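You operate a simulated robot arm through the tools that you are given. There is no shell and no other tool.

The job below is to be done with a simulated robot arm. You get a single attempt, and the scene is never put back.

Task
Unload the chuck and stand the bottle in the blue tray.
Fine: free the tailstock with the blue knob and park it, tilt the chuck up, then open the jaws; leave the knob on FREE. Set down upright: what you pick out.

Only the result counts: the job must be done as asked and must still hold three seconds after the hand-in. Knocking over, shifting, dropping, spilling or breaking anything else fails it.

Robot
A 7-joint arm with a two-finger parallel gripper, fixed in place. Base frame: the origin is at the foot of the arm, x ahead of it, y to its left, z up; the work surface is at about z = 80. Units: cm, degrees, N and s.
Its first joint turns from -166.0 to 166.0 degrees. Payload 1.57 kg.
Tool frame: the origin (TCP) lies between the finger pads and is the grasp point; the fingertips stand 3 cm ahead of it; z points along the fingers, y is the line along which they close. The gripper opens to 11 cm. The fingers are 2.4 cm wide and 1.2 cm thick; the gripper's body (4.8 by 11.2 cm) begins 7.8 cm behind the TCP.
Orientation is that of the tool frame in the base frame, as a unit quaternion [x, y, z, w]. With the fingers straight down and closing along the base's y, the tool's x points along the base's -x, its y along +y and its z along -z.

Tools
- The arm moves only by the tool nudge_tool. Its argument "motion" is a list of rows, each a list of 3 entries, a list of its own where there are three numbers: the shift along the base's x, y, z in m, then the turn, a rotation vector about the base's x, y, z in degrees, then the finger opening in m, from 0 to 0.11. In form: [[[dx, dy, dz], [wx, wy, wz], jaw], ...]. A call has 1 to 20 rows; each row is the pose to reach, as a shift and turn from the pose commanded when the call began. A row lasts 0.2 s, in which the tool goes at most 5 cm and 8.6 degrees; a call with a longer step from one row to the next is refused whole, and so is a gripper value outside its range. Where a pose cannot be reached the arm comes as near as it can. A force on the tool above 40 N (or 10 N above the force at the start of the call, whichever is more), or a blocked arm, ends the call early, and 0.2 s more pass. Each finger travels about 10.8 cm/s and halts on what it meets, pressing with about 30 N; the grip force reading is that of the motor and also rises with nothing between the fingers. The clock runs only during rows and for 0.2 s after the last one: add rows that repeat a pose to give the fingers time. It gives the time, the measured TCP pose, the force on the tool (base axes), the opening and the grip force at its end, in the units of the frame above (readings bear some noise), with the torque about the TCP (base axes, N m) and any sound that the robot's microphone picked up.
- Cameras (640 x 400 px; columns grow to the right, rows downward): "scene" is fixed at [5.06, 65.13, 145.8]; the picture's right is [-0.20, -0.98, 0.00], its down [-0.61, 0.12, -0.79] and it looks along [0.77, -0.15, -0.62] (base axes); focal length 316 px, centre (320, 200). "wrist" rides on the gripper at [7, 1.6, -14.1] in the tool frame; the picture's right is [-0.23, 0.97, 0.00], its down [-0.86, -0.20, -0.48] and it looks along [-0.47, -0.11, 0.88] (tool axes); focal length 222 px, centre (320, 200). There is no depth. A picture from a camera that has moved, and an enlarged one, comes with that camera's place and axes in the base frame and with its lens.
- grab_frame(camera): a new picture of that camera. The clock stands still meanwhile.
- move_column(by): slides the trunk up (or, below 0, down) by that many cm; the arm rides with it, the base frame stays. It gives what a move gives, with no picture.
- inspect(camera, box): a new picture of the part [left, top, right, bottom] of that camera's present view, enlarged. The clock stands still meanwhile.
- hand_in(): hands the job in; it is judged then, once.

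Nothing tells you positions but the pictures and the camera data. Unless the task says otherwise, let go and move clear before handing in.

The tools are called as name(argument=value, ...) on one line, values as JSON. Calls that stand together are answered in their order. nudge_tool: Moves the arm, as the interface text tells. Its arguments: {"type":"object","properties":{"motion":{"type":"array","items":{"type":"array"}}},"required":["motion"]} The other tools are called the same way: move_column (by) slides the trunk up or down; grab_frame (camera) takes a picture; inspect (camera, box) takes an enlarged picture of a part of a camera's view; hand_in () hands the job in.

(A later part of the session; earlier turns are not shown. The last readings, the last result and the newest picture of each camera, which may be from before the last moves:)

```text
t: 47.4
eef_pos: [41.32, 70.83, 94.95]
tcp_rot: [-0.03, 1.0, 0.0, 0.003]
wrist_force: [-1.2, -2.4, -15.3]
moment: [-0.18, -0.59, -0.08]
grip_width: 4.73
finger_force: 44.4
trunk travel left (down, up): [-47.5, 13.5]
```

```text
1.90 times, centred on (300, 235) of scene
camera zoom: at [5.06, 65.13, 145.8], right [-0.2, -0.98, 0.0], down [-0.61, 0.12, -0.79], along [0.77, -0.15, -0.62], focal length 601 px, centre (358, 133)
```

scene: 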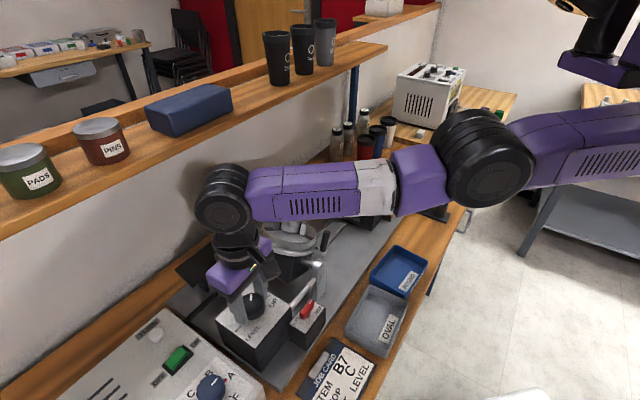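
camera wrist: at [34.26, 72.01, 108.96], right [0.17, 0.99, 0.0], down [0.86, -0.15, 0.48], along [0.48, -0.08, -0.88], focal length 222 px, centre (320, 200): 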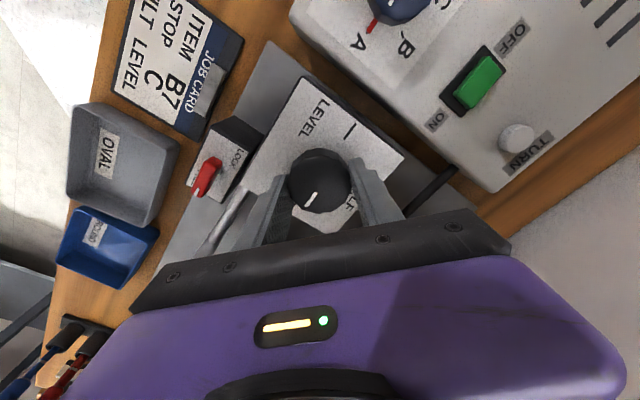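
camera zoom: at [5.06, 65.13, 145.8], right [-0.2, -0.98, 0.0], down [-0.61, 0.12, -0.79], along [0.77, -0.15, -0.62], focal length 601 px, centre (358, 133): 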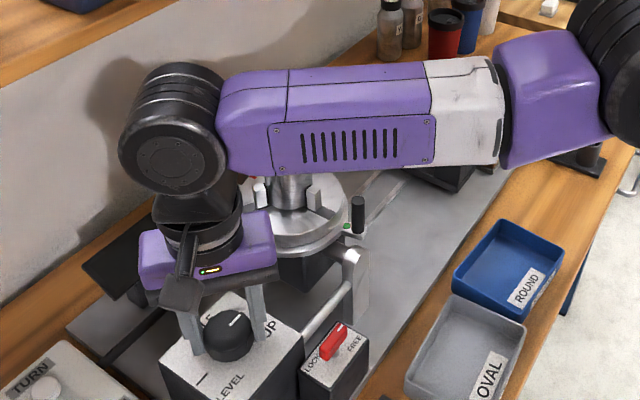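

The chuck face now points up and the knob mark is at UP. I'll release and rise slowly, then check that it stays.

nudge_tool(motion=[[[0, 0, 0], [0, 0, 0], 0.05], [[0, 0, 0], [0, 0, 0], 0.075], [[0, 0, 0], [0, 0, 0], 0.08], [[0, 0, 0.03], [0, 0, 0], 0.08], [[0, 0, 0.07], [0, 0, 0], 0.08], [[0, 0, 0.11], [0, 0, 0], 0.08], [[0, 0, 0.15], [0, 0, 0], 0.08], [[0, 0, 0.19], [0, 0, 0], 0.08], [[0, 0, 0.23], [0, 0, 0], 0.08]])

grab_frame(camera="wrist")

grab_frame(camera="scene")

```text
t: 49.3
eef_pos: [41.01, 67.53, 104.0]
tcp_rot: [-0.03, 0.996, -0.083, -0.014]
wrist_force: [0.1, -0.6, 0.7]
moment: [0.01, 0.02, -0.01]
grip_width: 8.01
finger_force: 0.0
out of reach, approached as far as the arm can: row 9
trunk travel left (down, up): [-47.5, 13.5]
stopped in row 9: the arm was blocked; the commanded pose is now the measured one
```

```text
taken
camera wrist: at [34.15, 71.05, 117.9], right [0.16, 0.97, -0.17], down [0.88, -0.07, 0.48], along [0.45, -0.22, -0.86], focal length 222 px, centre (320, 200)
```

wrist: 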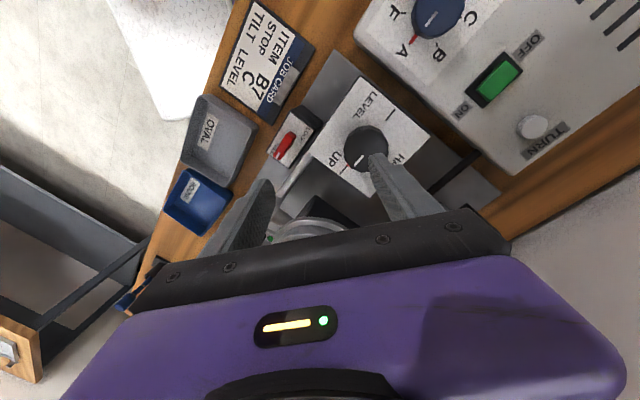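

```text
taken
```

scene: 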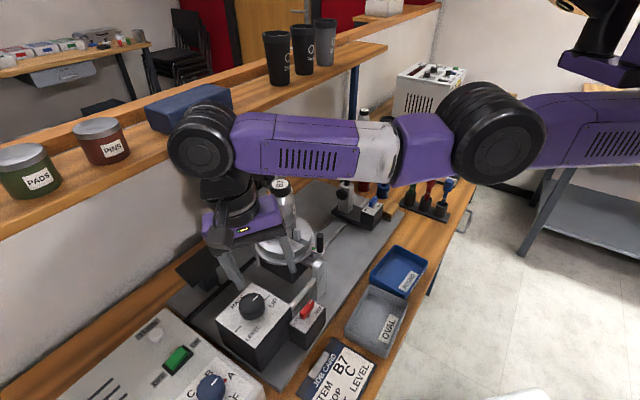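

The lift stopped because the arm ran out of reach at that height, not from a contact. The chuck is standing UP with the bottle vertical. I'll draw the hand back toward the front, straighten it and look at the chuck.

nudge_tool(motion=[[[0, -0.03, 0], [3.2, 0, 0], 0.08], [[0, -0.06, 0], [6.4, 0, 0], 0.08], [[0, -0.1, 0], [9.5, 0, 0], 0.08], [[0.0, -0.14, 0.02], [9.5, 0, 0], 0.08], [[0.0, -0.18, 0.05], [9.5, 0, 0], 0.08], [[0.0, -0.22, 0.08], [9.5, 0, 0], 0.08], [[0.0, -0.25, 0.1], [9.5, 0, 0], 0.08], [[0.0, -0.25, 0.1], [9.5, 0, 0], 0.08]])

grab_frame(camera="wrist")

grab_frame(camera="scene")

```text
t: 51.1
eef_pos: [41.09, 42.25, 114.24]
tcp_rot: [-0.033, 0.999, 0.001, -0.01]
wrist_force: [0.3, 0.0, 0.3]
moment: [0.01, 0.01, -0.01]
grip_width: 8.01
finger_force: 0.1
out of reach, approached as far as the arm can: row 1
trunk travel left (down, up): [-47.5, 13.5]
```

```text
taken
camera wrist: at [34.2, 43.39, 128.65], right [0.16, 0.99, 0.0], down [0.88, -0.15, 0.46], along [0.45, -0.08, -0.89], focal length 222 px, centre (320, 200)
```

wrist: 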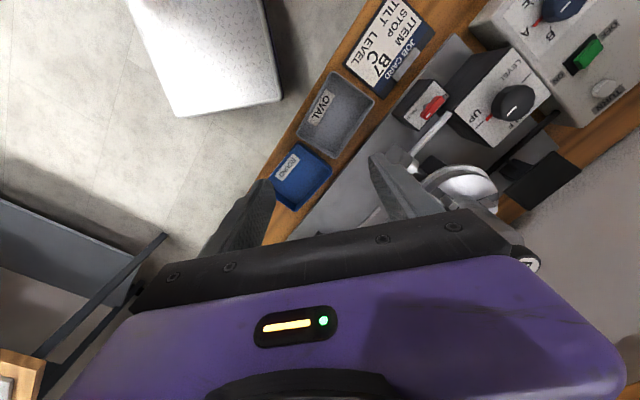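

```text
taken
```

scene: 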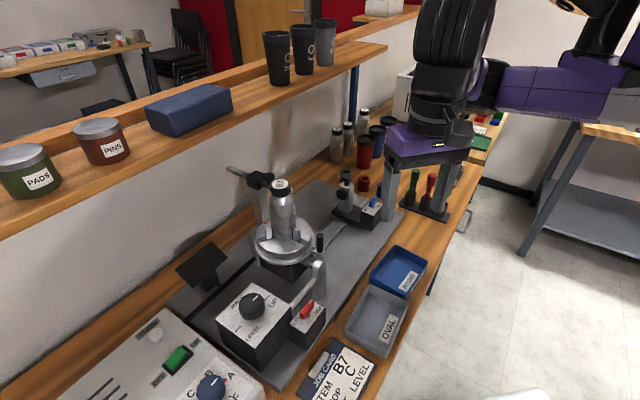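

inspect(camera="scene", box=[220, 160, 360, 290])

inspect(camera="scene", box=[240, 200, 340, 280])

inspect(camera="scene", box=[210, 270, 340, 370])

```text
3.08 times, centred on (290, 225) of scene
camera zoom: at [5.06, 65.13, 145.8], right [-0.2, -0.98, 0.0], down [-0.61, 0.12, -0.79], along [0.77, -0.15, -0.62], focal length 971 px, centre (412, 123)
```

zoom: 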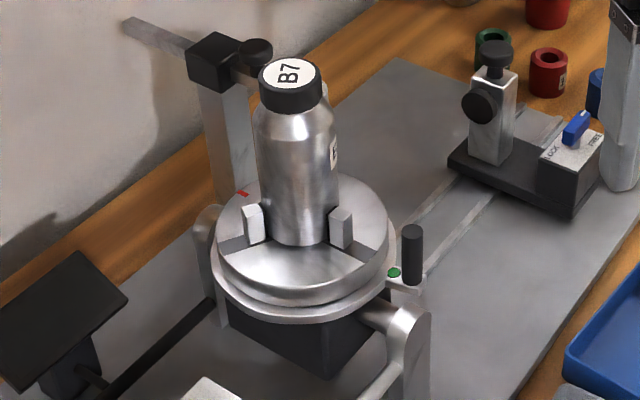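

```text
5.00 times, centred on (290, 240) of scene
camera zoom: at [5.06, 65.13, 145.8], right [-0.2, -0.98, 0.0], down [-0.61, 0.12, -0.79], along [0.77, -0.15, -0.62], focal length 1578 px, centre (470, 0)
```

zoom: 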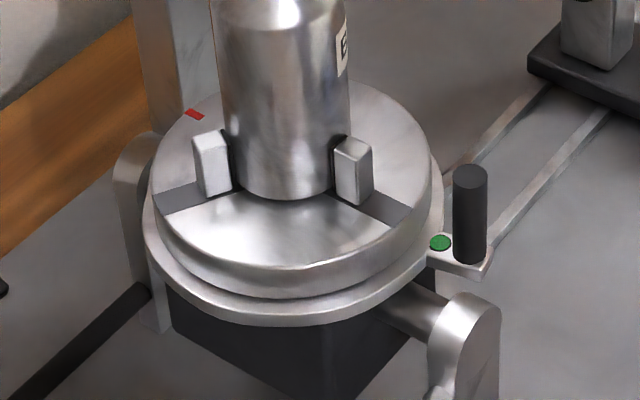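

```text
4.00 times, centred on (275, 320) of scene
camera zoom: at [5.06, 65.13, 145.8], right [-0.2, -0.98, 0.0], down [-0.61, 0.12, -0.79], along [0.77, -0.15, -0.62], focal length 1262 px, centre (500, -280)
```

zoom: 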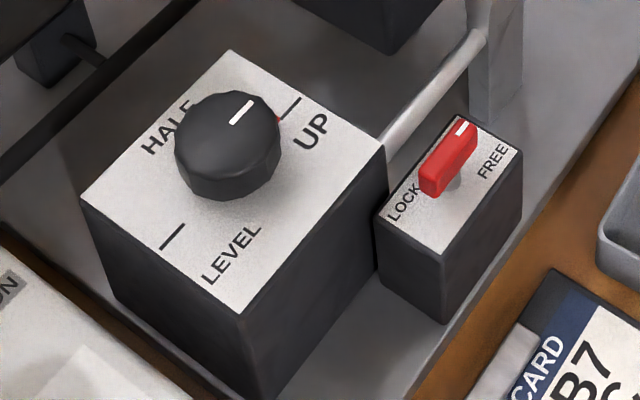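

The bottle (B7) stands upright in the chuck with the tilt at UP. The jaw ring lever's black handle now points up at the front, around (50.7, 56.3, 95–99.5). I'll bring the hand above it, camera side outward, to measure it.

nudge_tool(motion=[[[0.015, 0.023, 0], [0, 0, 7], 0.08], [[0.03, 0.046, 0], [0, 0, 14], 0.08], [[0.045, 0.069, 0], [0, 0, 21], 0.07], [[0.06, 0.092, 0], [0, 0, 28], 0.06], [[0.075, 0.115, 0], [0, 0, 35], 0.05], [[0.09, 0.135, 0], [0, 0, 41.7], 0.05], [[0.09, 0.135, 0], [0, 0, 41.7], 0.05]])

grab_frame(camera="wrist")

inspect(camera="wrist", box=[220, 60, 420, 230])

grab_frame(camera="scene")

```text
t: 52.7
eef_pos: [50.16, 56.16, 114.0]
tcp_rot: [-0.386, 0.922, -0.003, -0.01]
wrist_force: [-0.7, -0.1, -0.3]
moment: [-0.01, 0.0, 0.03]
grip_width: 5.02
finger_force: 0.1
trunk travel left (down, up): [-47.5, 13.5]
```

```text
taken
camera wrist: at [44.34, 52.46, 128.34], right [-0.53, 0.85, 0.0], down [0.75, 0.47, 0.46], along [0.39, 0.25, -0.89], focal length 222 px, centre (320, 200)
```

wrist: 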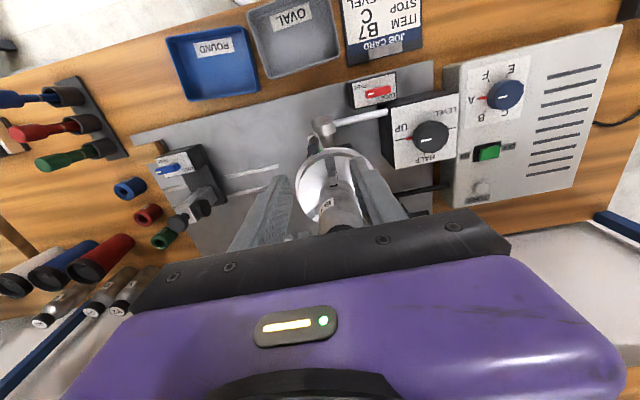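

```text
2.35 times, centred on (320, 145) of wrist
camera zoom: at [44.34, 52.46, 128.34], right [-0.53, 0.85, 0.0], down [0.75, 0.47, 0.46], along [0.39, 0.25, -0.89], focal length 523 px, centre (320, 329)
```

zoom: 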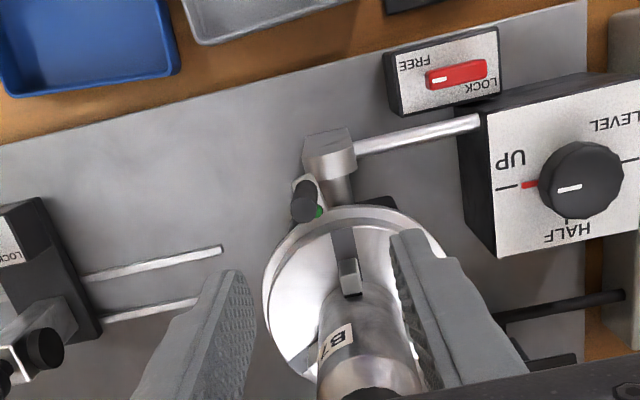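

```text
taken
```

scene: 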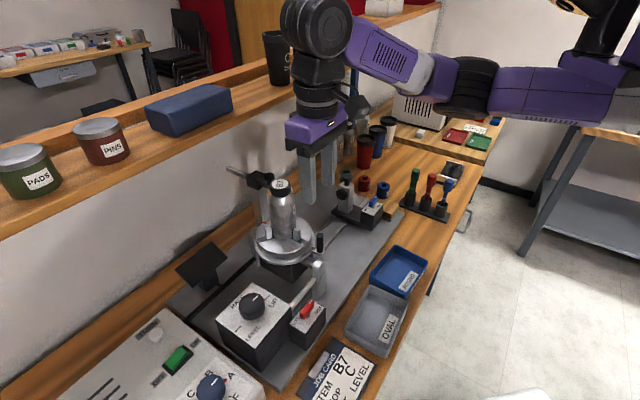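

inspect(camera="wrist", box=[290, 110, 370, 200])

inspect(camera="scene", box=[245, 175, 345, 275])

```text
4.44 times, centred on (330, 155) of wrist
camera zoom: at [44.34, 52.46, 128.34], right [-0.53, 0.85, 0.0], down [0.75, 0.47, 0.46], along [0.39, 0.25, -0.89], focal length 987 px, centre (276, 400)
```

zoom: 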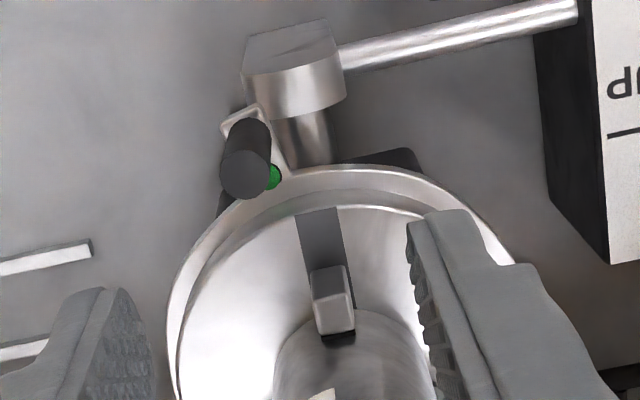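

```text
4.00 times, centred on (295, 225) of scene
camera zoom: at [5.06, 65.13, 145.8], right [-0.2, -0.98, 0.0], down [-0.61, 0.12, -0.79], along [0.77, -0.15, -0.62], focal length 1262 px, centre (420, 100)
```

zoom: 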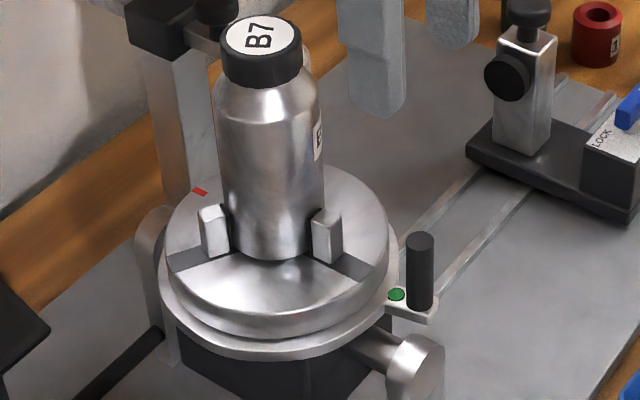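

The handle is at about (51.2, 55.6), spanning z of about 95–99.5, with the chuck axis near (55.2, 62.8). I'll centre on the handle and descend to just above it for a check.

nudge_tool(motion=[[[0.005, -0.003, -0.02], [0, 0, 0], 0.05], [[0.0105, -0.0055, -0.05], [0, 0, 0], 0.05], [[0.0105, -0.0055, -0.08], [0, 0, 0], 0.05], [[0.0105, -0.0055, -0.105], [0, 0, 0], 0.05], [[0.0105, -0.0055, -0.105], [0, 0, 0], 0.05]])

grab_frame(camera="wrist")

inspect(camera="scene", box=[240, 140, 360, 270])

```text
t: 53.9
eef_pos: [51.0, 55.69, 103.53]
tcp_rot: [-0.386, 0.923, -0.001, -0.009]
wrist_force: [0.1, 0.0, 0.5]
moment: [0.0, -0.04, -0.03]
grip_width: 5.01
finger_force: 0.1
trunk travel left (down, up): [-47.5, 13.5]
```

```text
taken
camera wrist: at [45.16, 51.99, 117.89], right [-0.53, 0.85, 0.0], down [0.75, 0.47, 0.46], along [0.39, 0.25, -0.89], focal length 222 px, centre (320, 200)
```

wrist: 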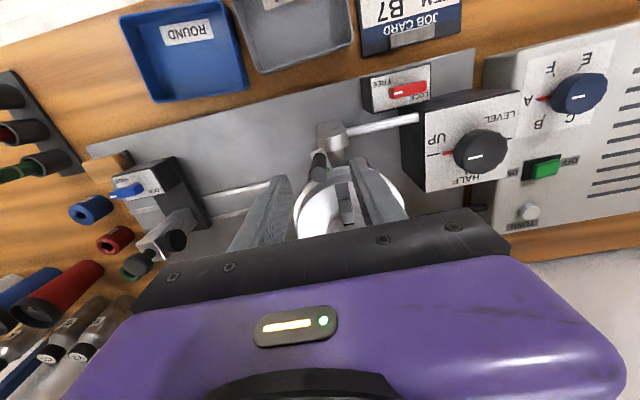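

```text
3.08 times, centred on (300, 205) of scene
camera zoom: at [5.06, 65.13, 145.8], right [-0.2, -0.98, 0.0], down [-0.61, 0.12, -0.79], along [0.77, -0.15, -0.62], focal length 971 px, centre (382, 185)
```

zoom: 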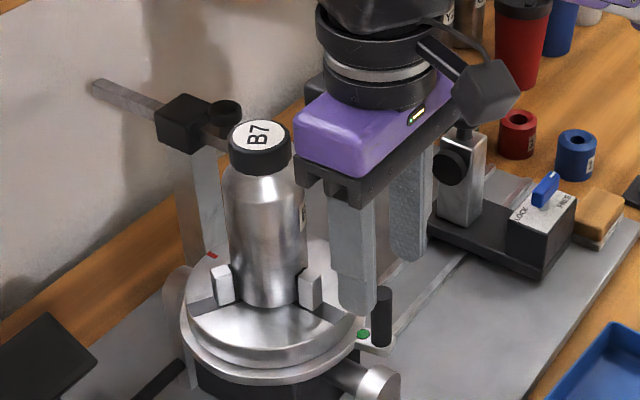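

inspect(camera="wrist", box=[270, 110, 390, 230])

```text
3.33 times, centred on (330, 170) of wrist
camera zoom: at [45.16, 51.99, 117.89], right [-0.53, 0.85, 0.0], down [0.75, 0.47, 0.46], along [0.39, 0.25, -0.89], focal length 740 px, centre (287, 300)
```

zoom: 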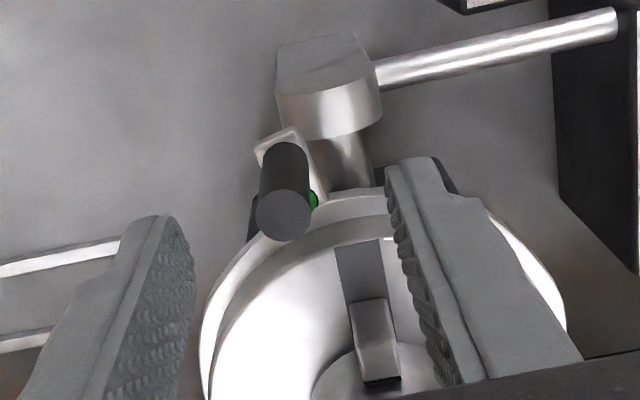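

The handle top is centred under the tool axis. I'll lower around it and close.

nudge_tool(motion=[[[0, 0, -0.02], [0, 0, 0], 0.05], [[0, 0, -0.037], [0, 0, 0], 0.05], [[0, 0, -0.037], [0, 0, 0], 0.035], [[0, 0, -0.037], [0, 0, 0], 0.02], [[0, 0, -0.037], [0, 0, 0], 0.01], [[0, 0, -0.037], [0, 0, 0], 0.01]])

inspect(camera="scene", box=[240, 140, 360, 270])

inspect(camera="wrist", box=[270, 110, 390, 230])

```text
t: 55.3
eef_pos: [50.9, 55.55, 99.95]
tcp_rot: [-0.386, 0.923, -0.003, -0.01]
wrist_force: [0.1, -0.1, 0.1]
moment: [0.11, -0.15, 0.08]
grip_width: 1.47
finger_force: 30.5
trunk travel left (down, up): [-47.5, 13.5]
```

```text
3.08 times, centred on (300, 205) of scene
camera zoom: at [5.06, 65.13, 145.8], right [-0.2, -0.98, 0.0], down [-0.61, 0.12, -0.79], along [0.77, -0.15, -0.62], focal length 971 px, centre (382, 185)
```

zoom: 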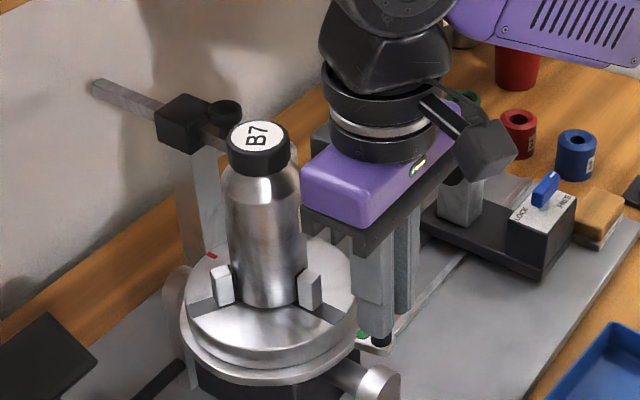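

```text
3.33 times, centred on (330, 170) of wrist
camera zoom: at [45.14, 51.8, 114.24], right [-0.53, 0.85, 0.0], down [0.75, 0.47, 0.46], along [0.39, 0.25, -0.89], focal length 740 px, centre (287, 300)
```

zoom: 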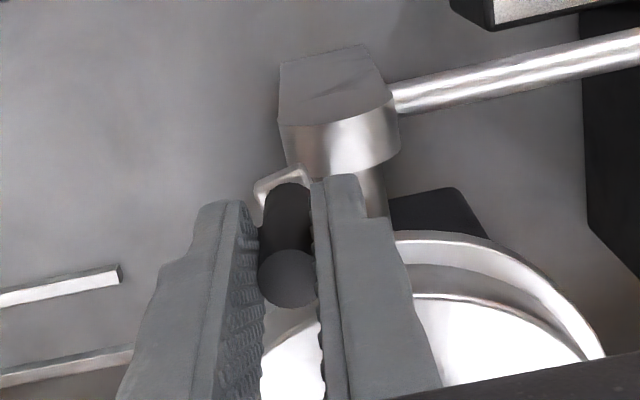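

The lever handle is gripped. I'll test with a small counter-clockwise push, the loosening sense seen from above, and read the force.

nudge_tool(motion=[[[0.003, -0.002, 0], [0, 0, 2], 0.01], [[0.006, -0.0038, 0], [0, 0, 4], 0.01], [[0.0084, -0.0055, 0], [0, 0, 6], 0.01], [[0.0084, -0.0055, 0], [0, 0, 6], 0.01]])

inspect(camera="scene", box=[240, 140, 360, 270])

```text
t: 56.3
eef_pos: [51.57, 55.06, 100.04]
tcp_rot: [-0.434, 0.901, -0.002, -0.01]
wrist_force: [-6.3, 12.8, 0.0]
moment: [0.55, 0.3, 0.1]
grip_width: 1.48
finger_force: 30.4
trunk travel left (down, up): [-47.5, 13.5]
```

```text
3.08 times, centred on (300, 205) of scene
camera zoom: at [5.06, 65.13, 145.8], right [-0.2, -0.98, 0.0], down [-0.61, 0.12, -0.79], along [0.77, -0.15, -0.62], focal length 971 px, centre (382, 185)
```

zoom: 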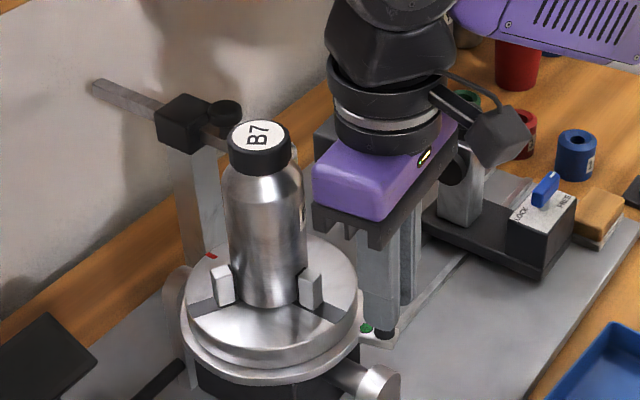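

The lever moves counter-clockwise with modest resistance, about 12 N. I'll follow the arc another 15°.

nudge_tool(motion=[[[0.0067, -0.0027, 0], [0, 0, 5], 0.01], [[0.0137, -0.0049, 0], [0, 0, 10], 0.01], [[0.0209, -0.0064, 0], [0, 0, 15], 0.01], [[0.0209, -0.0064, 0], [0, 0, 15], 0.01]])

inspect(camera="scene", box=[240, 140, 360, 270])

```text
t: 57.3
eef_pos: [53.77, 54.2, 99.91]
tcp_rot: [-0.548, 0.836, -0.005, -0.012]
wrist_force: [-24.0, 9.5, -5.1]
moment: [-0.21, 1.39, 0.2]
grip_width: 1.49
finger_force: 31.0
trunk travel left (down, up): [-47.5, 13.5]
```

```text
3.08 times, centred on (300, 205) of scene
camera zoom: at [5.06, 65.13, 145.8], right [-0.2, -0.98, 0.0], down [-0.61, 0.12, -0.79], along [0.77, -0.15, -0.62], focal length 971 px, centre (382, 185)
```

zoom: 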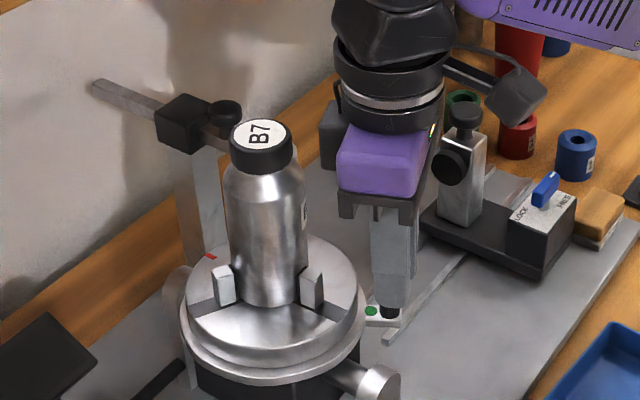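

The lever is following. I'll continue 15° more.

nudge_tool(motion=[[[0.0072, -0.0009, 0], [0, 0, 5], 0.01], [[0.0145, -0.0012, 0], [0, 0, 10], 0.01], [[0.0218, -0.0008, 0], [0, 0, 15], 0.01], [[0.0218, -0.0008, 0], [0, 0, 15], 0.01]])

inspect(camera="scene", box=[240, 140, 360, 270])

grab_frame(camera="wrist")

```text
t: 58.0
eef_pos: [55.05, 54.11, 99.82]
tcp_rot: [-0.634, 0.773, -0.004, -0.016]
wrist_force: [-14.5, -1.2, 3.6]
moment: [-0.27, 0.37, 0.15]
grip_width: 1.48
finger_force: 30.8
trunk travel left (down, up): [-47.5, 13.5]
stopped in row 3: the force on the tool passed its limit at 44 N (the readings are from after the stop); the commanded pose is now the measured one
```

```text
3.08 times, centred on (300, 205) of scene
camera zoom: at [5.06, 65.13, 145.8], right [-0.2, -0.98, 0.0], down [-0.61, 0.12, -0.79], along [0.77, -0.15, -0.62], focal length 971 px, centre (382, 185)
```

zoom: 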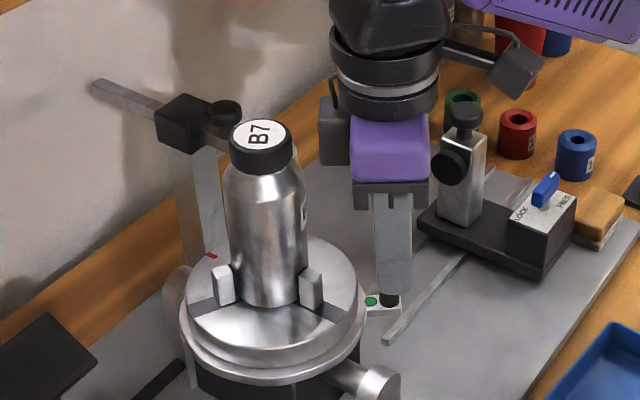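

```text
taken
camera wrist: at [52.29, 47.96, 114.28], right [-0.91, 0.41, 0.01], down [0.37, 0.81, 0.45], along [0.18, 0.41, -0.89], focal length 222 px, centre (320, 200)
```

wrist: 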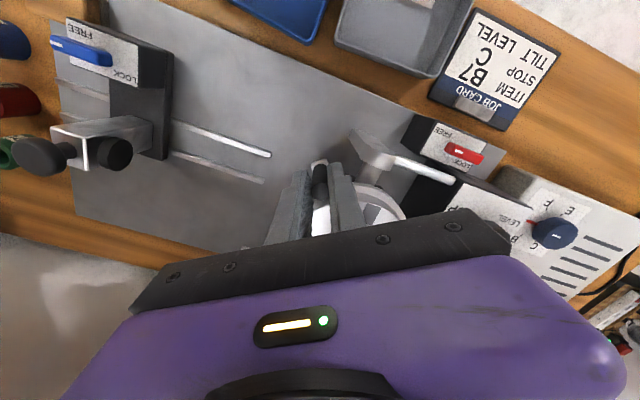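

inspect(camera="wrist", box=[240, 120, 440, 250])

inspect(camera="scene", box=[255, 205, 345, 275])

```text
3.08 times, centred on (340, 185) of wrist
camera zoom: at [52.29, 47.96, 114.28], right [-0.91, 0.41, 0.01], down [0.37, 0.81, 0.45], along [0.18, 0.41, -0.89], focal length 684 px, centre (258, 246)
```

zoom: 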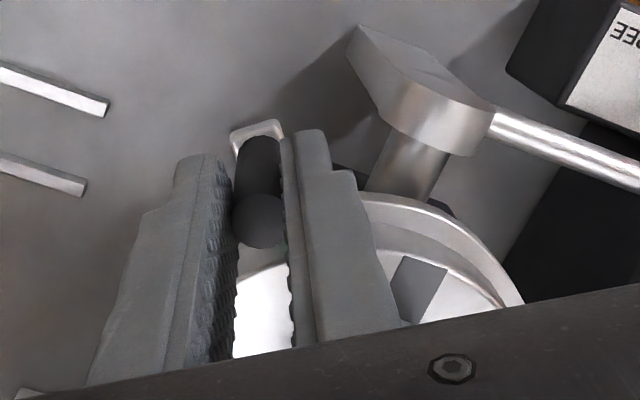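

```text
5.71 times, centred on (300, 240) of scene
camera zoom: at [5.06, 65.13, 145.8], right [-0.2, -0.98, 0.0], down [-0.61, 0.12, -0.79], along [0.77, -0.15, -0.62], focal length 1804 px, centre (434, -29)
```

zoom: 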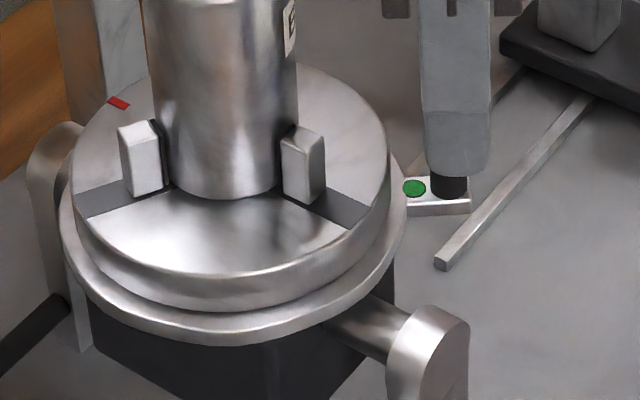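

The push hit the force limit. I'll try very slowly to tell friction or damping from a hard stop.

nudge_tool(motion=[[[0.001, 0, 0], [0, 0, 1], 0.01], [[0.002, 0, 0], [0, 0, 2], 0.01], [[0.003, 0, 0], [0, 0, 3], 0.01], [[0.004, 0.0001, 0], [0, 0, 4], 0.01], [[0.004, 0.0001, 0], [0, 0, 4], 0.01]])

```text
t: 59.2
eef_pos: [55.79, 54.17, 99.9]
tcp_rot: [-0.658, 0.753, -0.005, -0.014]
wrist_force: [-11.1, -11.9, 12.9]
moment: [-0.51, 0.38, 0.04]
grip_width: 1.45
finger_force: 30.8
trunk travel left (down, up): [-47.5, 13.5]
```

It moves on at only about 11 N when slow, so the resistance is speed-dependent rather than a stop. I'll keep following the arc slowly.

nudge_tool(motion=[[[0.003, -0.0005, 0], [0, 0, 2], 0.01], [[0.006, -0.0002, 0], [0, 0, 4], 0.01], [[0.009, 0.0003, 0], [0, 0, 6], 0.01], [[0.012, 0.0009, 0], [0, 0, 8], 0.01], [[0.0149, 0.0016, 0], [0, 0, 10], 0.01], [[0.0179, 0.0024, 0], [0, 0, 12], 0.01], [[0.0208, 0.0033, 0], [0, 0, 14], 0.01], [[0.0236, 0.0043, 0], [0, 0, 16], 0.01], [[0.0236, 0.0043, 0], [0, 0, 16], 0.01]])

inspect(camera="scene", box=[240, 140, 360, 270])

```text
t: 61.2
eef_pos: [58.11, 54.58, 99.84]
tcp_rot: [0.756, -0.655, 0.007, 0.013]
wrist_force: [-10.5, -13.4, -1.3]
moment: [-0.83, -0.32, 0.08]
grip_width: 1.49
finger_force: 30.9
trunk travel left (down, up): [-47.5, 13.5]
```

```text
3.08 times, centred on (300, 205) of scene
camera zoom: at [5.06, 65.13, 145.8], right [-0.2, -0.98, 0.0], down [-0.61, 0.12, -0.79], along [0.77, -0.15, -0.62], focal length 971 px, centre (382, 185)
```

zoom: 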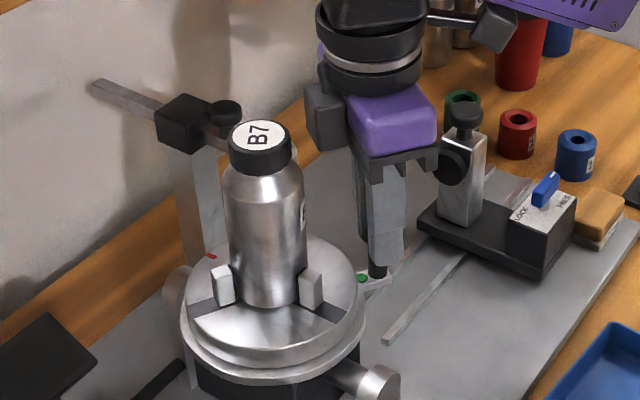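

The lever keeps turning smoothly, about 48° so far, but the jaws haven't visibly opened yet. I'll continue along the arc.

nudge_tool(motion=[[[0.0027, 0.0011, 0], [0, 0, 2], 0.01], [[0.0054, 0.0023, 0], [0, 0, 4], 0.01], [[0.0081, 0.0036, 0], [0, 0, 6], 0.01], [[0.0107, 0.0049, 0], [0, 0, 8], 0.01], [[0.0133, 0.0064, 0], [0, 0, 10], 0.01], [[0.0158, 0.0079, 0], [0, 0, 12], 0.01], [[0.0182, 0.0096, 0], [0, 0, 14], 0.01], [[0.0206, 0.0113, 0], [0, 0, 16], 0.01], [[0.023, 0.0131, 0], [0, 0, 18], 0.01], [[0.0252, 0.015, 0], [0, 0, 20], 0.01], [[0.0252, 0.015, 0], [0, 0, 20], 0.01]])

inspect(camera="scene", box=[240, 140, 360, 270])

grab_frame(camera="wrist")

```text
t: 63.6
eef_pos: [60.38, 55.99, 99.87]
tcp_rot: [0.859, -0.512, 0.009, 0.011]
wrist_force: [-20.0, -14.5, 4.1]
moment: [0.09, 0.26, -0.03]
grip_width: 3.14
finger_force: 12.3
trunk travel left (down, up): [-47.5, 13.5]
```

```text
3.08 times, centred on (300, 205) of scene
camera zoom: at [5.06, 65.13, 145.8], right [-0.2, -0.98, 0.0], down [-0.61, 0.12, -0.79], along [0.77, -0.15, -0.62], focal length 971 px, centre (382, 185)
```

zoom: 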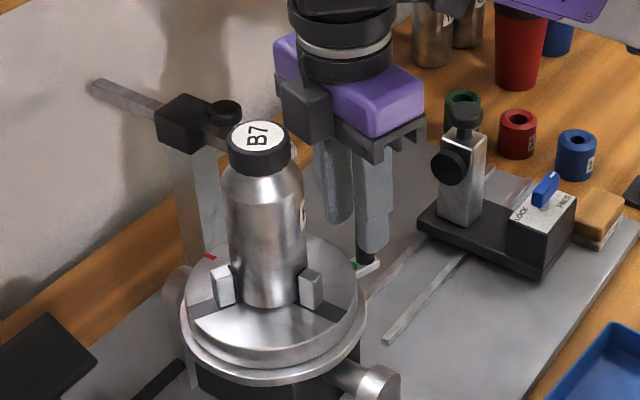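

```text
taken
camera wrist: at [62.18, 49.49, 114.21], right [-0.96, -0.26, 0.0], down [-0.23, 0.86, 0.45], along [-0.12, 0.44, -0.89], focal length 222 px, centre (320, 200)
```

wrist: 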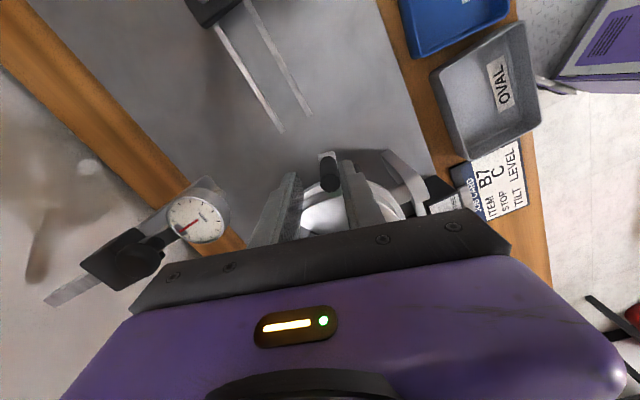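

The fingers have opened to 3.1 cm, so the handle has probably slipped in the grip. I'll look closely before moving.

inspect(camera="wrist", box=[240, 120, 440, 250])

inspect(camera="scene", box=[260, 170, 350, 260])

```text
3.08 times, centred on (340, 185) of wrist
camera zoom: at [62.18, 49.49, 114.21], right [-0.96, -0.26, 0.0], down [-0.23, 0.86, 0.45], along [-0.12, 0.44, -0.89], focal length 684 px, centre (258, 246)
```

zoom: 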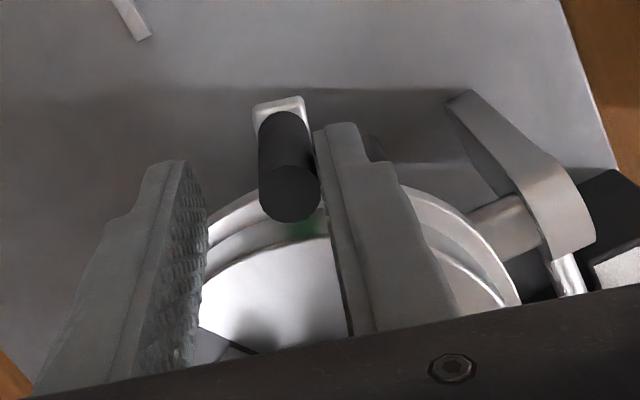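

```text
4.44 times, centred on (305, 215) of scene
camera zoom: at [5.06, 65.13, 145.8], right [-0.2, -0.98, 0.0], down [-0.61, 0.12, -0.79], along [0.77, -0.15, -0.62], focal length 1403 px, centre (387, 133)
```

zoom: 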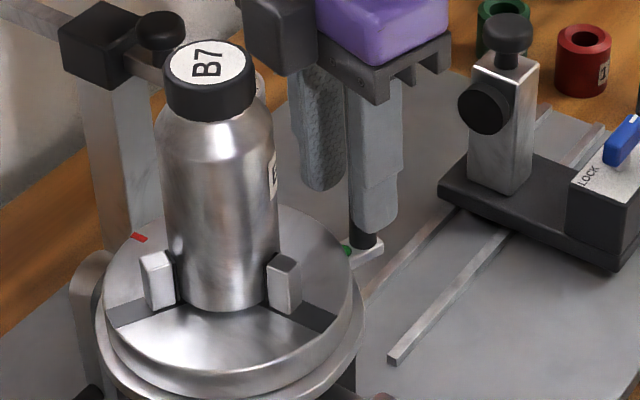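

inspect(camera="scene", box=[255, 205, 345, 275])

inspect(camera="scene", box=[240, 200, 340, 280])

```text
5.71 times, centred on (300, 240) of scene
camera zoom: at [5.06, 65.13, 145.8], right [-0.2, -0.98, 0.0], down [-0.61, 0.12, -0.79], along [0.77, -0.15, -0.62], focal length 1804 px, centre (434, -29)
```

zoom: 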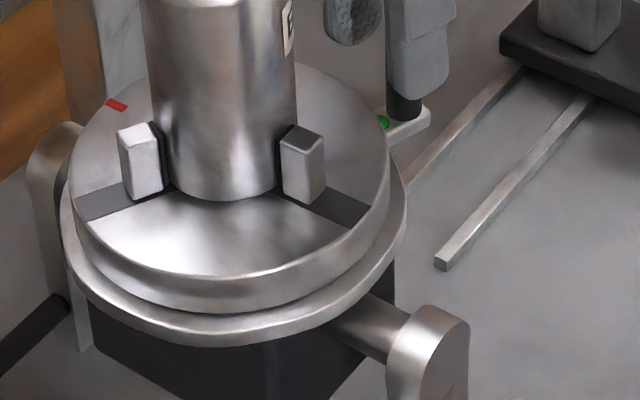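

```text
5.00 times, centred on (290, 240) of scene
camera zoom: at [5.06, 65.13, 145.8], right [-0.2, -0.98, 0.0], down [-0.61, 0.12, -0.79], along [0.77, -0.15, -0.62], focal length 1578 px, centre (470, 0)
```

zoom: 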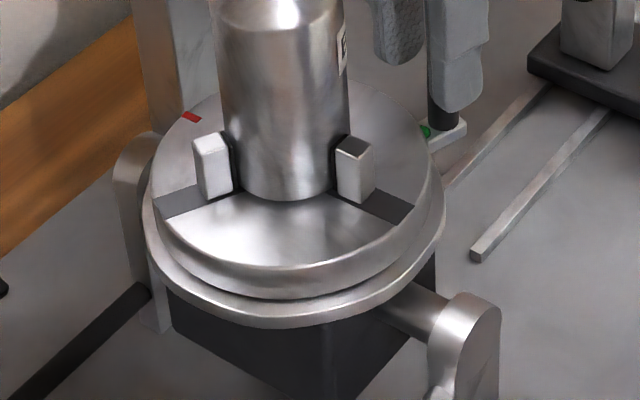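

The jaws look unchanged, and the lever has turned about 60° before the handle slipped. I'll re-centre on the handle, re-grip and see whether it turns further.

nudge_tool(motion=[[[0, 0, 0], [0, 0, 0], 0.05], [[-0.006, -0.005, 0], [0, 0, 0], 0.05], [[-0.006, -0.005, 0], [0, 0, 0], 0.05]])

inspect(camera="wrist", box=[240, 120, 440, 250])

inspect(camera="scene", box=[240, 200, 340, 280])

```text
t: 64.4
eef_pos: [59.91, 55.56, 99.73]
tcp_rot: [0.858, -0.513, 0.01, 0.012]
wrist_force: [-0.9, 0.4, 0.0]
moment: [0.04, 0.0, 0.0]
grip_width: 5.0
finger_force: 0.0
trunk travel left (down, up): [-47.5, 13.5]
```

```text
3.08 times, centred on (340, 185) of wrist
camera zoom: at [61.73, 48.99, 114.16], right [-0.97, -0.26, 0.0], down [-0.23, 0.86, 0.45], along [-0.12, 0.44, -0.89], focal length 684 px, centre (258, 246)
```

zoom: 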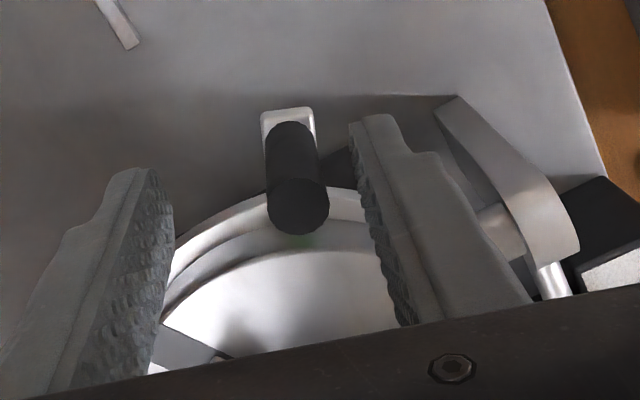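

```text
5.00 times, centred on (290, 240) of scene
camera zoom: at [5.06, 65.13, 145.8], right [-0.2, -0.98, 0.0], down [-0.61, 0.12, -0.79], along [0.77, -0.15, -0.62], focal length 1578 px, centre (470, 0)
```

zoom: 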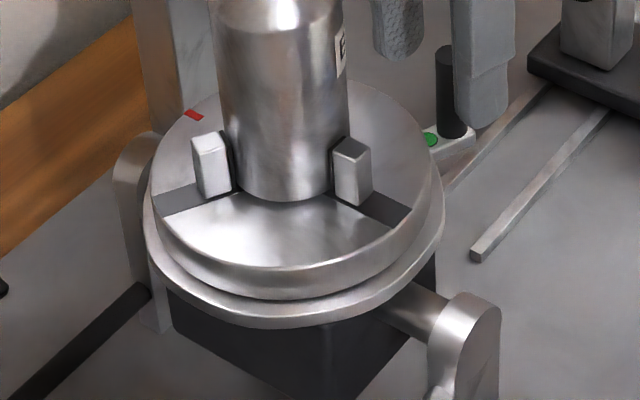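

On release the chuck sprang back a little, so the lever is at some limit about 58° round, yet the jaws look unchanged. I'll lift straight up with the trunk and get a proper overhead view of the chuck.

move_column(by=12)

grab_frame(camera="scene")

```text
t: 65.9
eef_pos: [59.95, 55.49, 111.73]
tcp_rot: [0.859, -0.513, 0.009, 0.011]
wrist_force: [0.6, -0.7, 0.2]
moment: [-0.01, 0.0, 0.01]
grip_width: 4.99
finger_force: 0.0
trunk travel left (down, up): [-59.5, 1.5]
```

```text
taken
```

scene: 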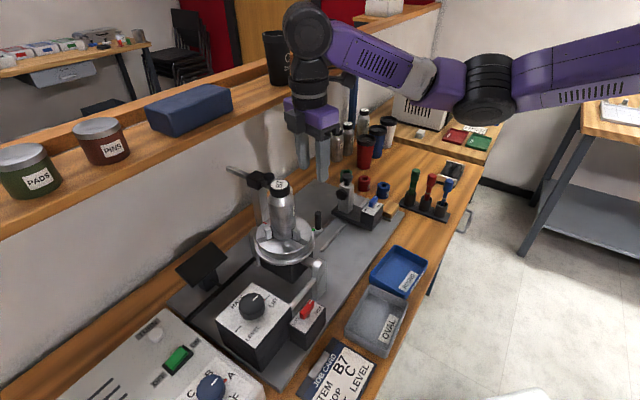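

inspect(camera="scene", box=[240, 200, 340, 280])

nudge_tool(motion=[[[-0.008, 0.001, 0.02], [0, 0, 8.2], 0.05], [[-0.016, 0.002, 0.04], [0, 0, 16.4], 0.05], [[-0.024, 0.004, 0.06], [0, 0, 24.6], 0.05], [[-0.032, 0.006, 0.075], [0, 0, 32.8], 0.05], [[-0.04, 0.008, 0.09], [0, 0, 41], 0.05], [[-0.048, 0.01, 0.1], [0, 0, 49.2], 0.05], [[-0.056, 0.012, 0.1], [0, 0, 57.4], 0.05], [[-0.064, 0.014, 0.1], [0, 0, 65.6], 0.05], [[-0.072, 0.016, 0.1], [0, 0, 73.8], 0.05], [[-0.08, 0.018, 0.1], [0, 0, 82], 0.05], [[-0.09, 0.02, 0.1], [0, 0, 90.2], 0.05], [[-0.1, 0.02, 0.1], [0, 0, 98.4], 0.05], [[-0.105, 0.02, 0.1], [0, 0, 106], 0.05], [[-0.105, 0.02, 0.1], [0, 0, 106], 0.05]])

grab_frame(camera="wrist")

grab_frame(camera="scene")

```text
5.00 times, centred on (290, 240) of scene
camera zoom: at [5.06, 65.13, 145.8], right [-0.2, -0.98, 0.0], down [-0.61, 0.12, -0.79], along [0.77, -0.15, -0.62], focal length 1578 px, centre (470, 0)
```

zoom: 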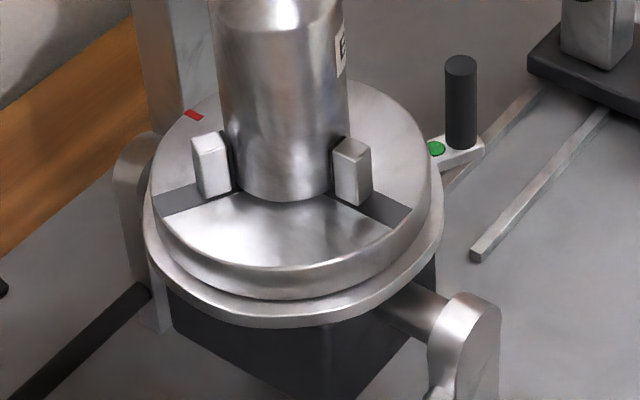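

```text
t: 68.9
eef_pos: [49.37, 57.46, 121.87]
tcp_rot: [0.925, 0.379, 0.015, -0.001]
wrist_force: [-0.4, 1.0, -0.1]
moment: [0.01, 0.01, -0.01]
grip_width: 5.03
finger_force: 0.0
trunk travel left (down, up): [-59.5, 1.5]
```

```text
taken
camera wrist: at [55.15, 60.98, 136.18], right [0.52, -0.85, 0.0], down [-0.76, -0.46, 0.45], along [-0.38, -0.24, -0.89], focal length 222 px, centre (320, 200)
```

wrist: 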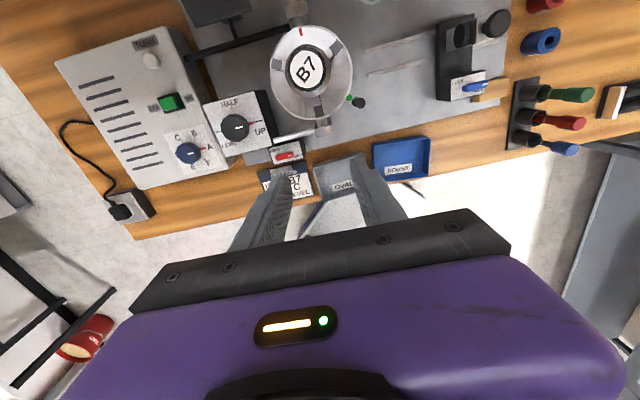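

```text
taken
```

scene: 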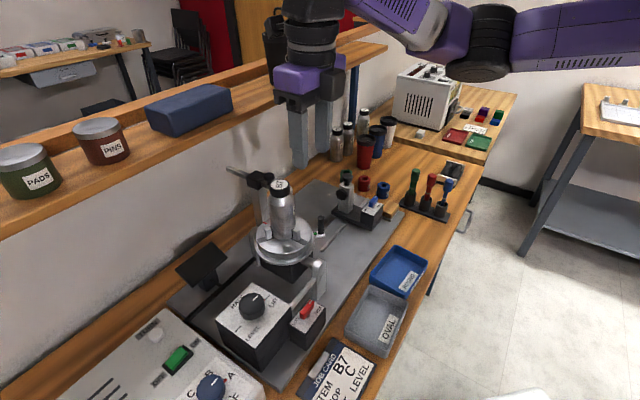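

inspect(camera="wrist", box=[250, 0, 390, 130])

inspect(camera="scene", box=[240, 200, 340, 280])

```text
3.08 times, centred on (320, 65) of wrist
camera zoom: at [55.15, 60.98, 136.18], right [0.52, -0.85, 0.0], down [-0.76, -0.46, 0.45], along [-0.38, -0.24, -0.89], focal length 684 px, centre (320, 615)
```

zoom: 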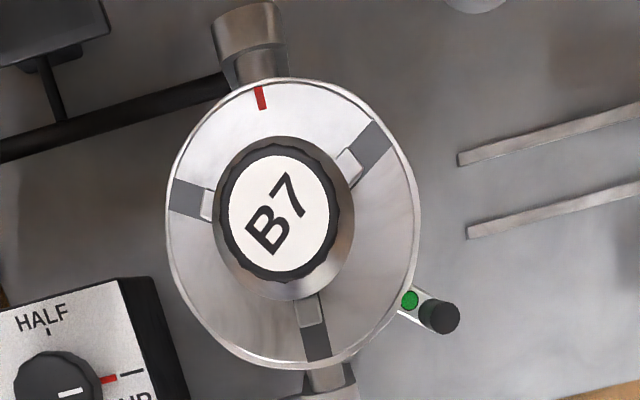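

```text
5.00 times, centred on (290, 240) of scene
camera zoom: at [5.06, 65.13, 145.8], right [-0.2, -0.98, 0.0], down [-0.61, 0.12, -0.79], along [0.77, -0.15, -0.62], focal length 1578 px, centre (470, 0)
```

zoom: 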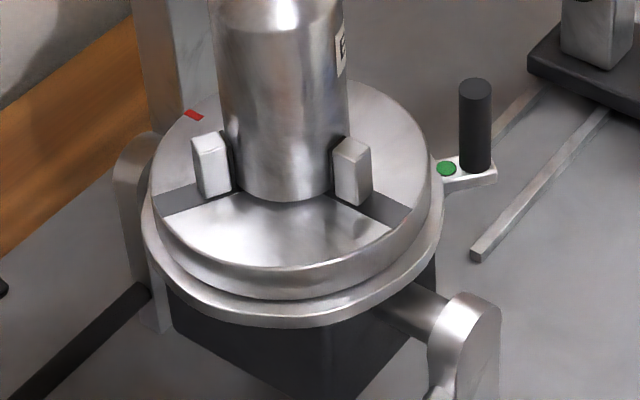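

The lever drifts slowly back toward where it started while the jaws never moved. So counter-clockwise was only squeezing against the bottle, and opening must be clockwise. I'll turn the hand back with the camera outward, hover over the handle and find where it settles.

nudge_tool(motion=[[[0, 0, 0], [0, 0, -8.3], 0.05], [[0.001, -0.001, 0], [0, 0, -16.6], 0.05], [[0.002, -0.002, 0], [0, 0, -24.9], 0.05], [[0.003, -0.003, 0], [0, 0, -33.2], 0.05], [[0.004, -0.004, 0], [0, 0, -41.5], 0.05], [[0.005, -0.005, 0], [0, 0, -49.8], 0.05], [[0.006, -0.006, 0], [0, 0, -58.1], 0.05], [[0.007, -0.007, 0], [0, 0, -66.4], 0.05], [[0.008, -0.008, 0], [0, 0, -74.7], 0.05], [[0.009, -0.009, 0], [0, 0, -83], 0.05], [[0.01, -0.01, 0], [0, 0, -91.3], 0.05], [[0.011, -0.011, 0], [0, 0, -99.6], 0.05], [[0.012, -0.012, 0], [0, 0, -107.9], 0.05], [[0.013, -0.013, 0], [0, 0, -116.2], 0.05], [[0.014, -0.014, 0], [0, 0, -124.5], 0.05], [[0.015, -0.016, 0], [0, 0, -132.8], 0.05], [[0.016, -0.018, 0], [0, 0, -141.1], 0.05], [[0.016, -0.019, 0], [0, 0, -149.4], 0.05], [[0.016, -0.019, -0.02], [0, 0, -157.7], 0.05], [[0.016, -0.019, -0.04], [0, 0, -165], 0.05]])

grab_frame(camera="wrist")

inspect(camera="scene", box=[240, 140, 360, 280])

```text
t: 73.1
eef_pos: [51.06, 55.58, 117.73]
tcp_rot: [-0.494, 0.87, -0.003, -0.015]
wrist_force: [-0.2, -0.3, 0.3]
moment: [-0.03, -0.01, -0.01]
grip_width: 5.0
finger_force: 0.0
trunk travel left (down, up): [-59.5, 1.5]
```

```text
taken
camera wrist: at [46.37, 50.62, 132.12], right [-0.72, 0.69, 0.0], down [0.62, 0.64, 0.45], along [0.31, 0.33, -0.89], focal length 222 px, centre (320, 200)
```

wrist: 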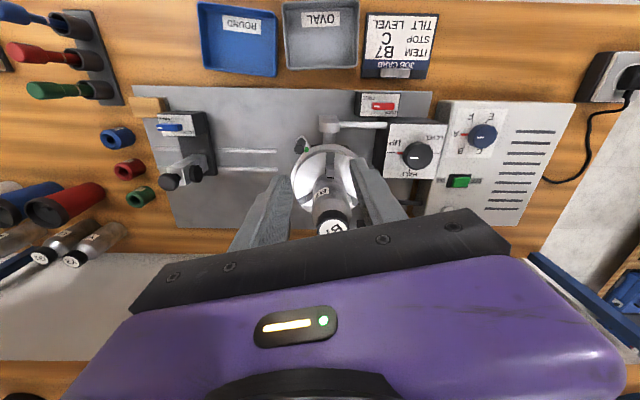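

```text
2.86 times, centred on (300, 210) of scene
camera zoom: at [5.06, 65.13, 145.8], right [-0.2, -0.98, 0.0], down [-0.61, 0.12, -0.79], along [0.77, -0.15, -0.62], focal length 902 px, centre (377, 171)
```

zoom: 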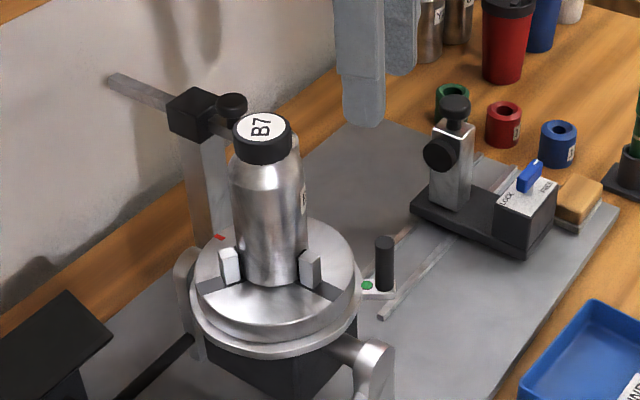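

The lever is still creeping back. I'll lower to just above the handle's rest position and let it settle a few seconds.

nudge_tool(motion=[[[0, 0, -0.03], [0, 0, 0], 0.05], [[0, 0, -0.07], [0, 0, 0], 0.05], [[0, 0, -0.11], [0, 0, 0], 0.05], [[0, 0, -0.135], [0, 0, 0], 0.05], [[0, 0, -0.135], [0, 0, 0], 0.05], [[0, 0, -0.135], [0, 0, 0], 0.05], [[0, 0, -0.135], [0, 0, 0], 0.05], [[0, 0, -0.135], [0, 0, 0], 0.05], [[0, 0, -0.135], [0, 0, 0], 0.05], [[0, 0, -0.135], [0, 0, 0], 0.05], [[0, 0, -0.135], [0, 0, 0], 0.05], [[0, 0, -0.135], [0, 0, 0], 0.05], [[0, 0, -0.135], [0, 0, 0], 0.05], [[0, 0, -0.135], [0, 0, 0], 0.05], [[0, 0, -0.135], [0, 0, 0], 0.05], [[0, 0, -0.135], [0, 0, 0], 0.05], [[0, 0, -0.135], [0, 0, 0], 0.05], [[0, 0, -0.135], [0, 0, 0], 0.05], [[0, 0, -0.135], [0, 0, 0], 0.05], [[0, 0, -0.135], [0, 0, 0], 0.05]])

grab_frame(camera="wrist")

inspect(camera="scene", box=[240, 200, 340, 280])

```text
t: 77.3
eef_pos: [51.15, 55.55, 104.04]
tcp_rot: [-0.494, 0.869, -0.002, -0.015]
wrist_force: [-0.7, -0.3, 0.9]
moment: [-0.02, 0.0, 0.0]
grip_width: 4.99
finger_force: 0.0
trunk travel left (down, up): [-59.5, 1.5]
```

```text
taken
camera wrist: at [46.5, 50.67, 118.47], right [-0.72, 0.69, 0.0], down [0.62, 0.64, 0.45], along [0.31, 0.33, -0.89], focal length 222 px, centre (320, 200)
```

wrist: 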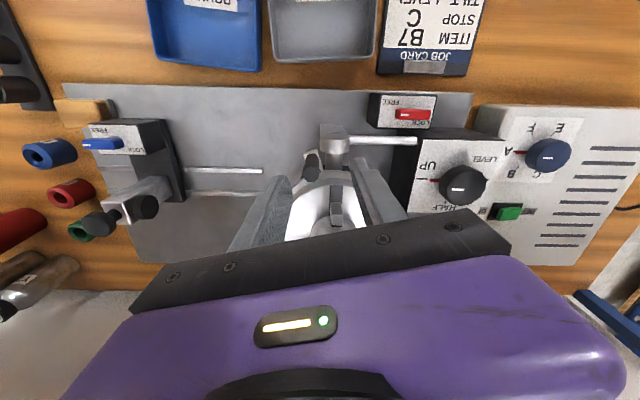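

```text
5.00 times, centred on (290, 240) of scene
camera zoom: at [5.06, 65.13, 145.8], right [-0.2, -0.98, 0.0], down [-0.61, 0.12, -0.79], along [0.77, -0.15, -0.62], focal length 1578 px, centre (470, 0)
```

zoom: 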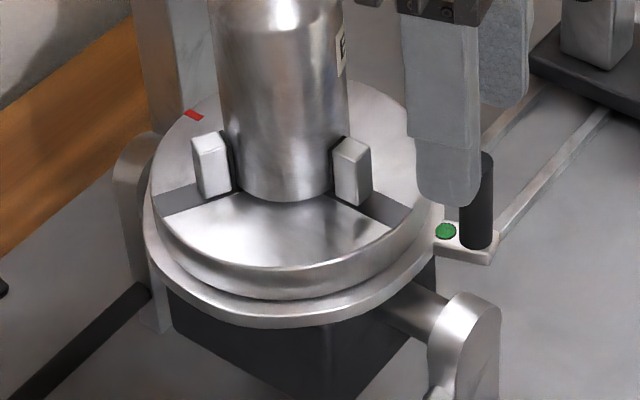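

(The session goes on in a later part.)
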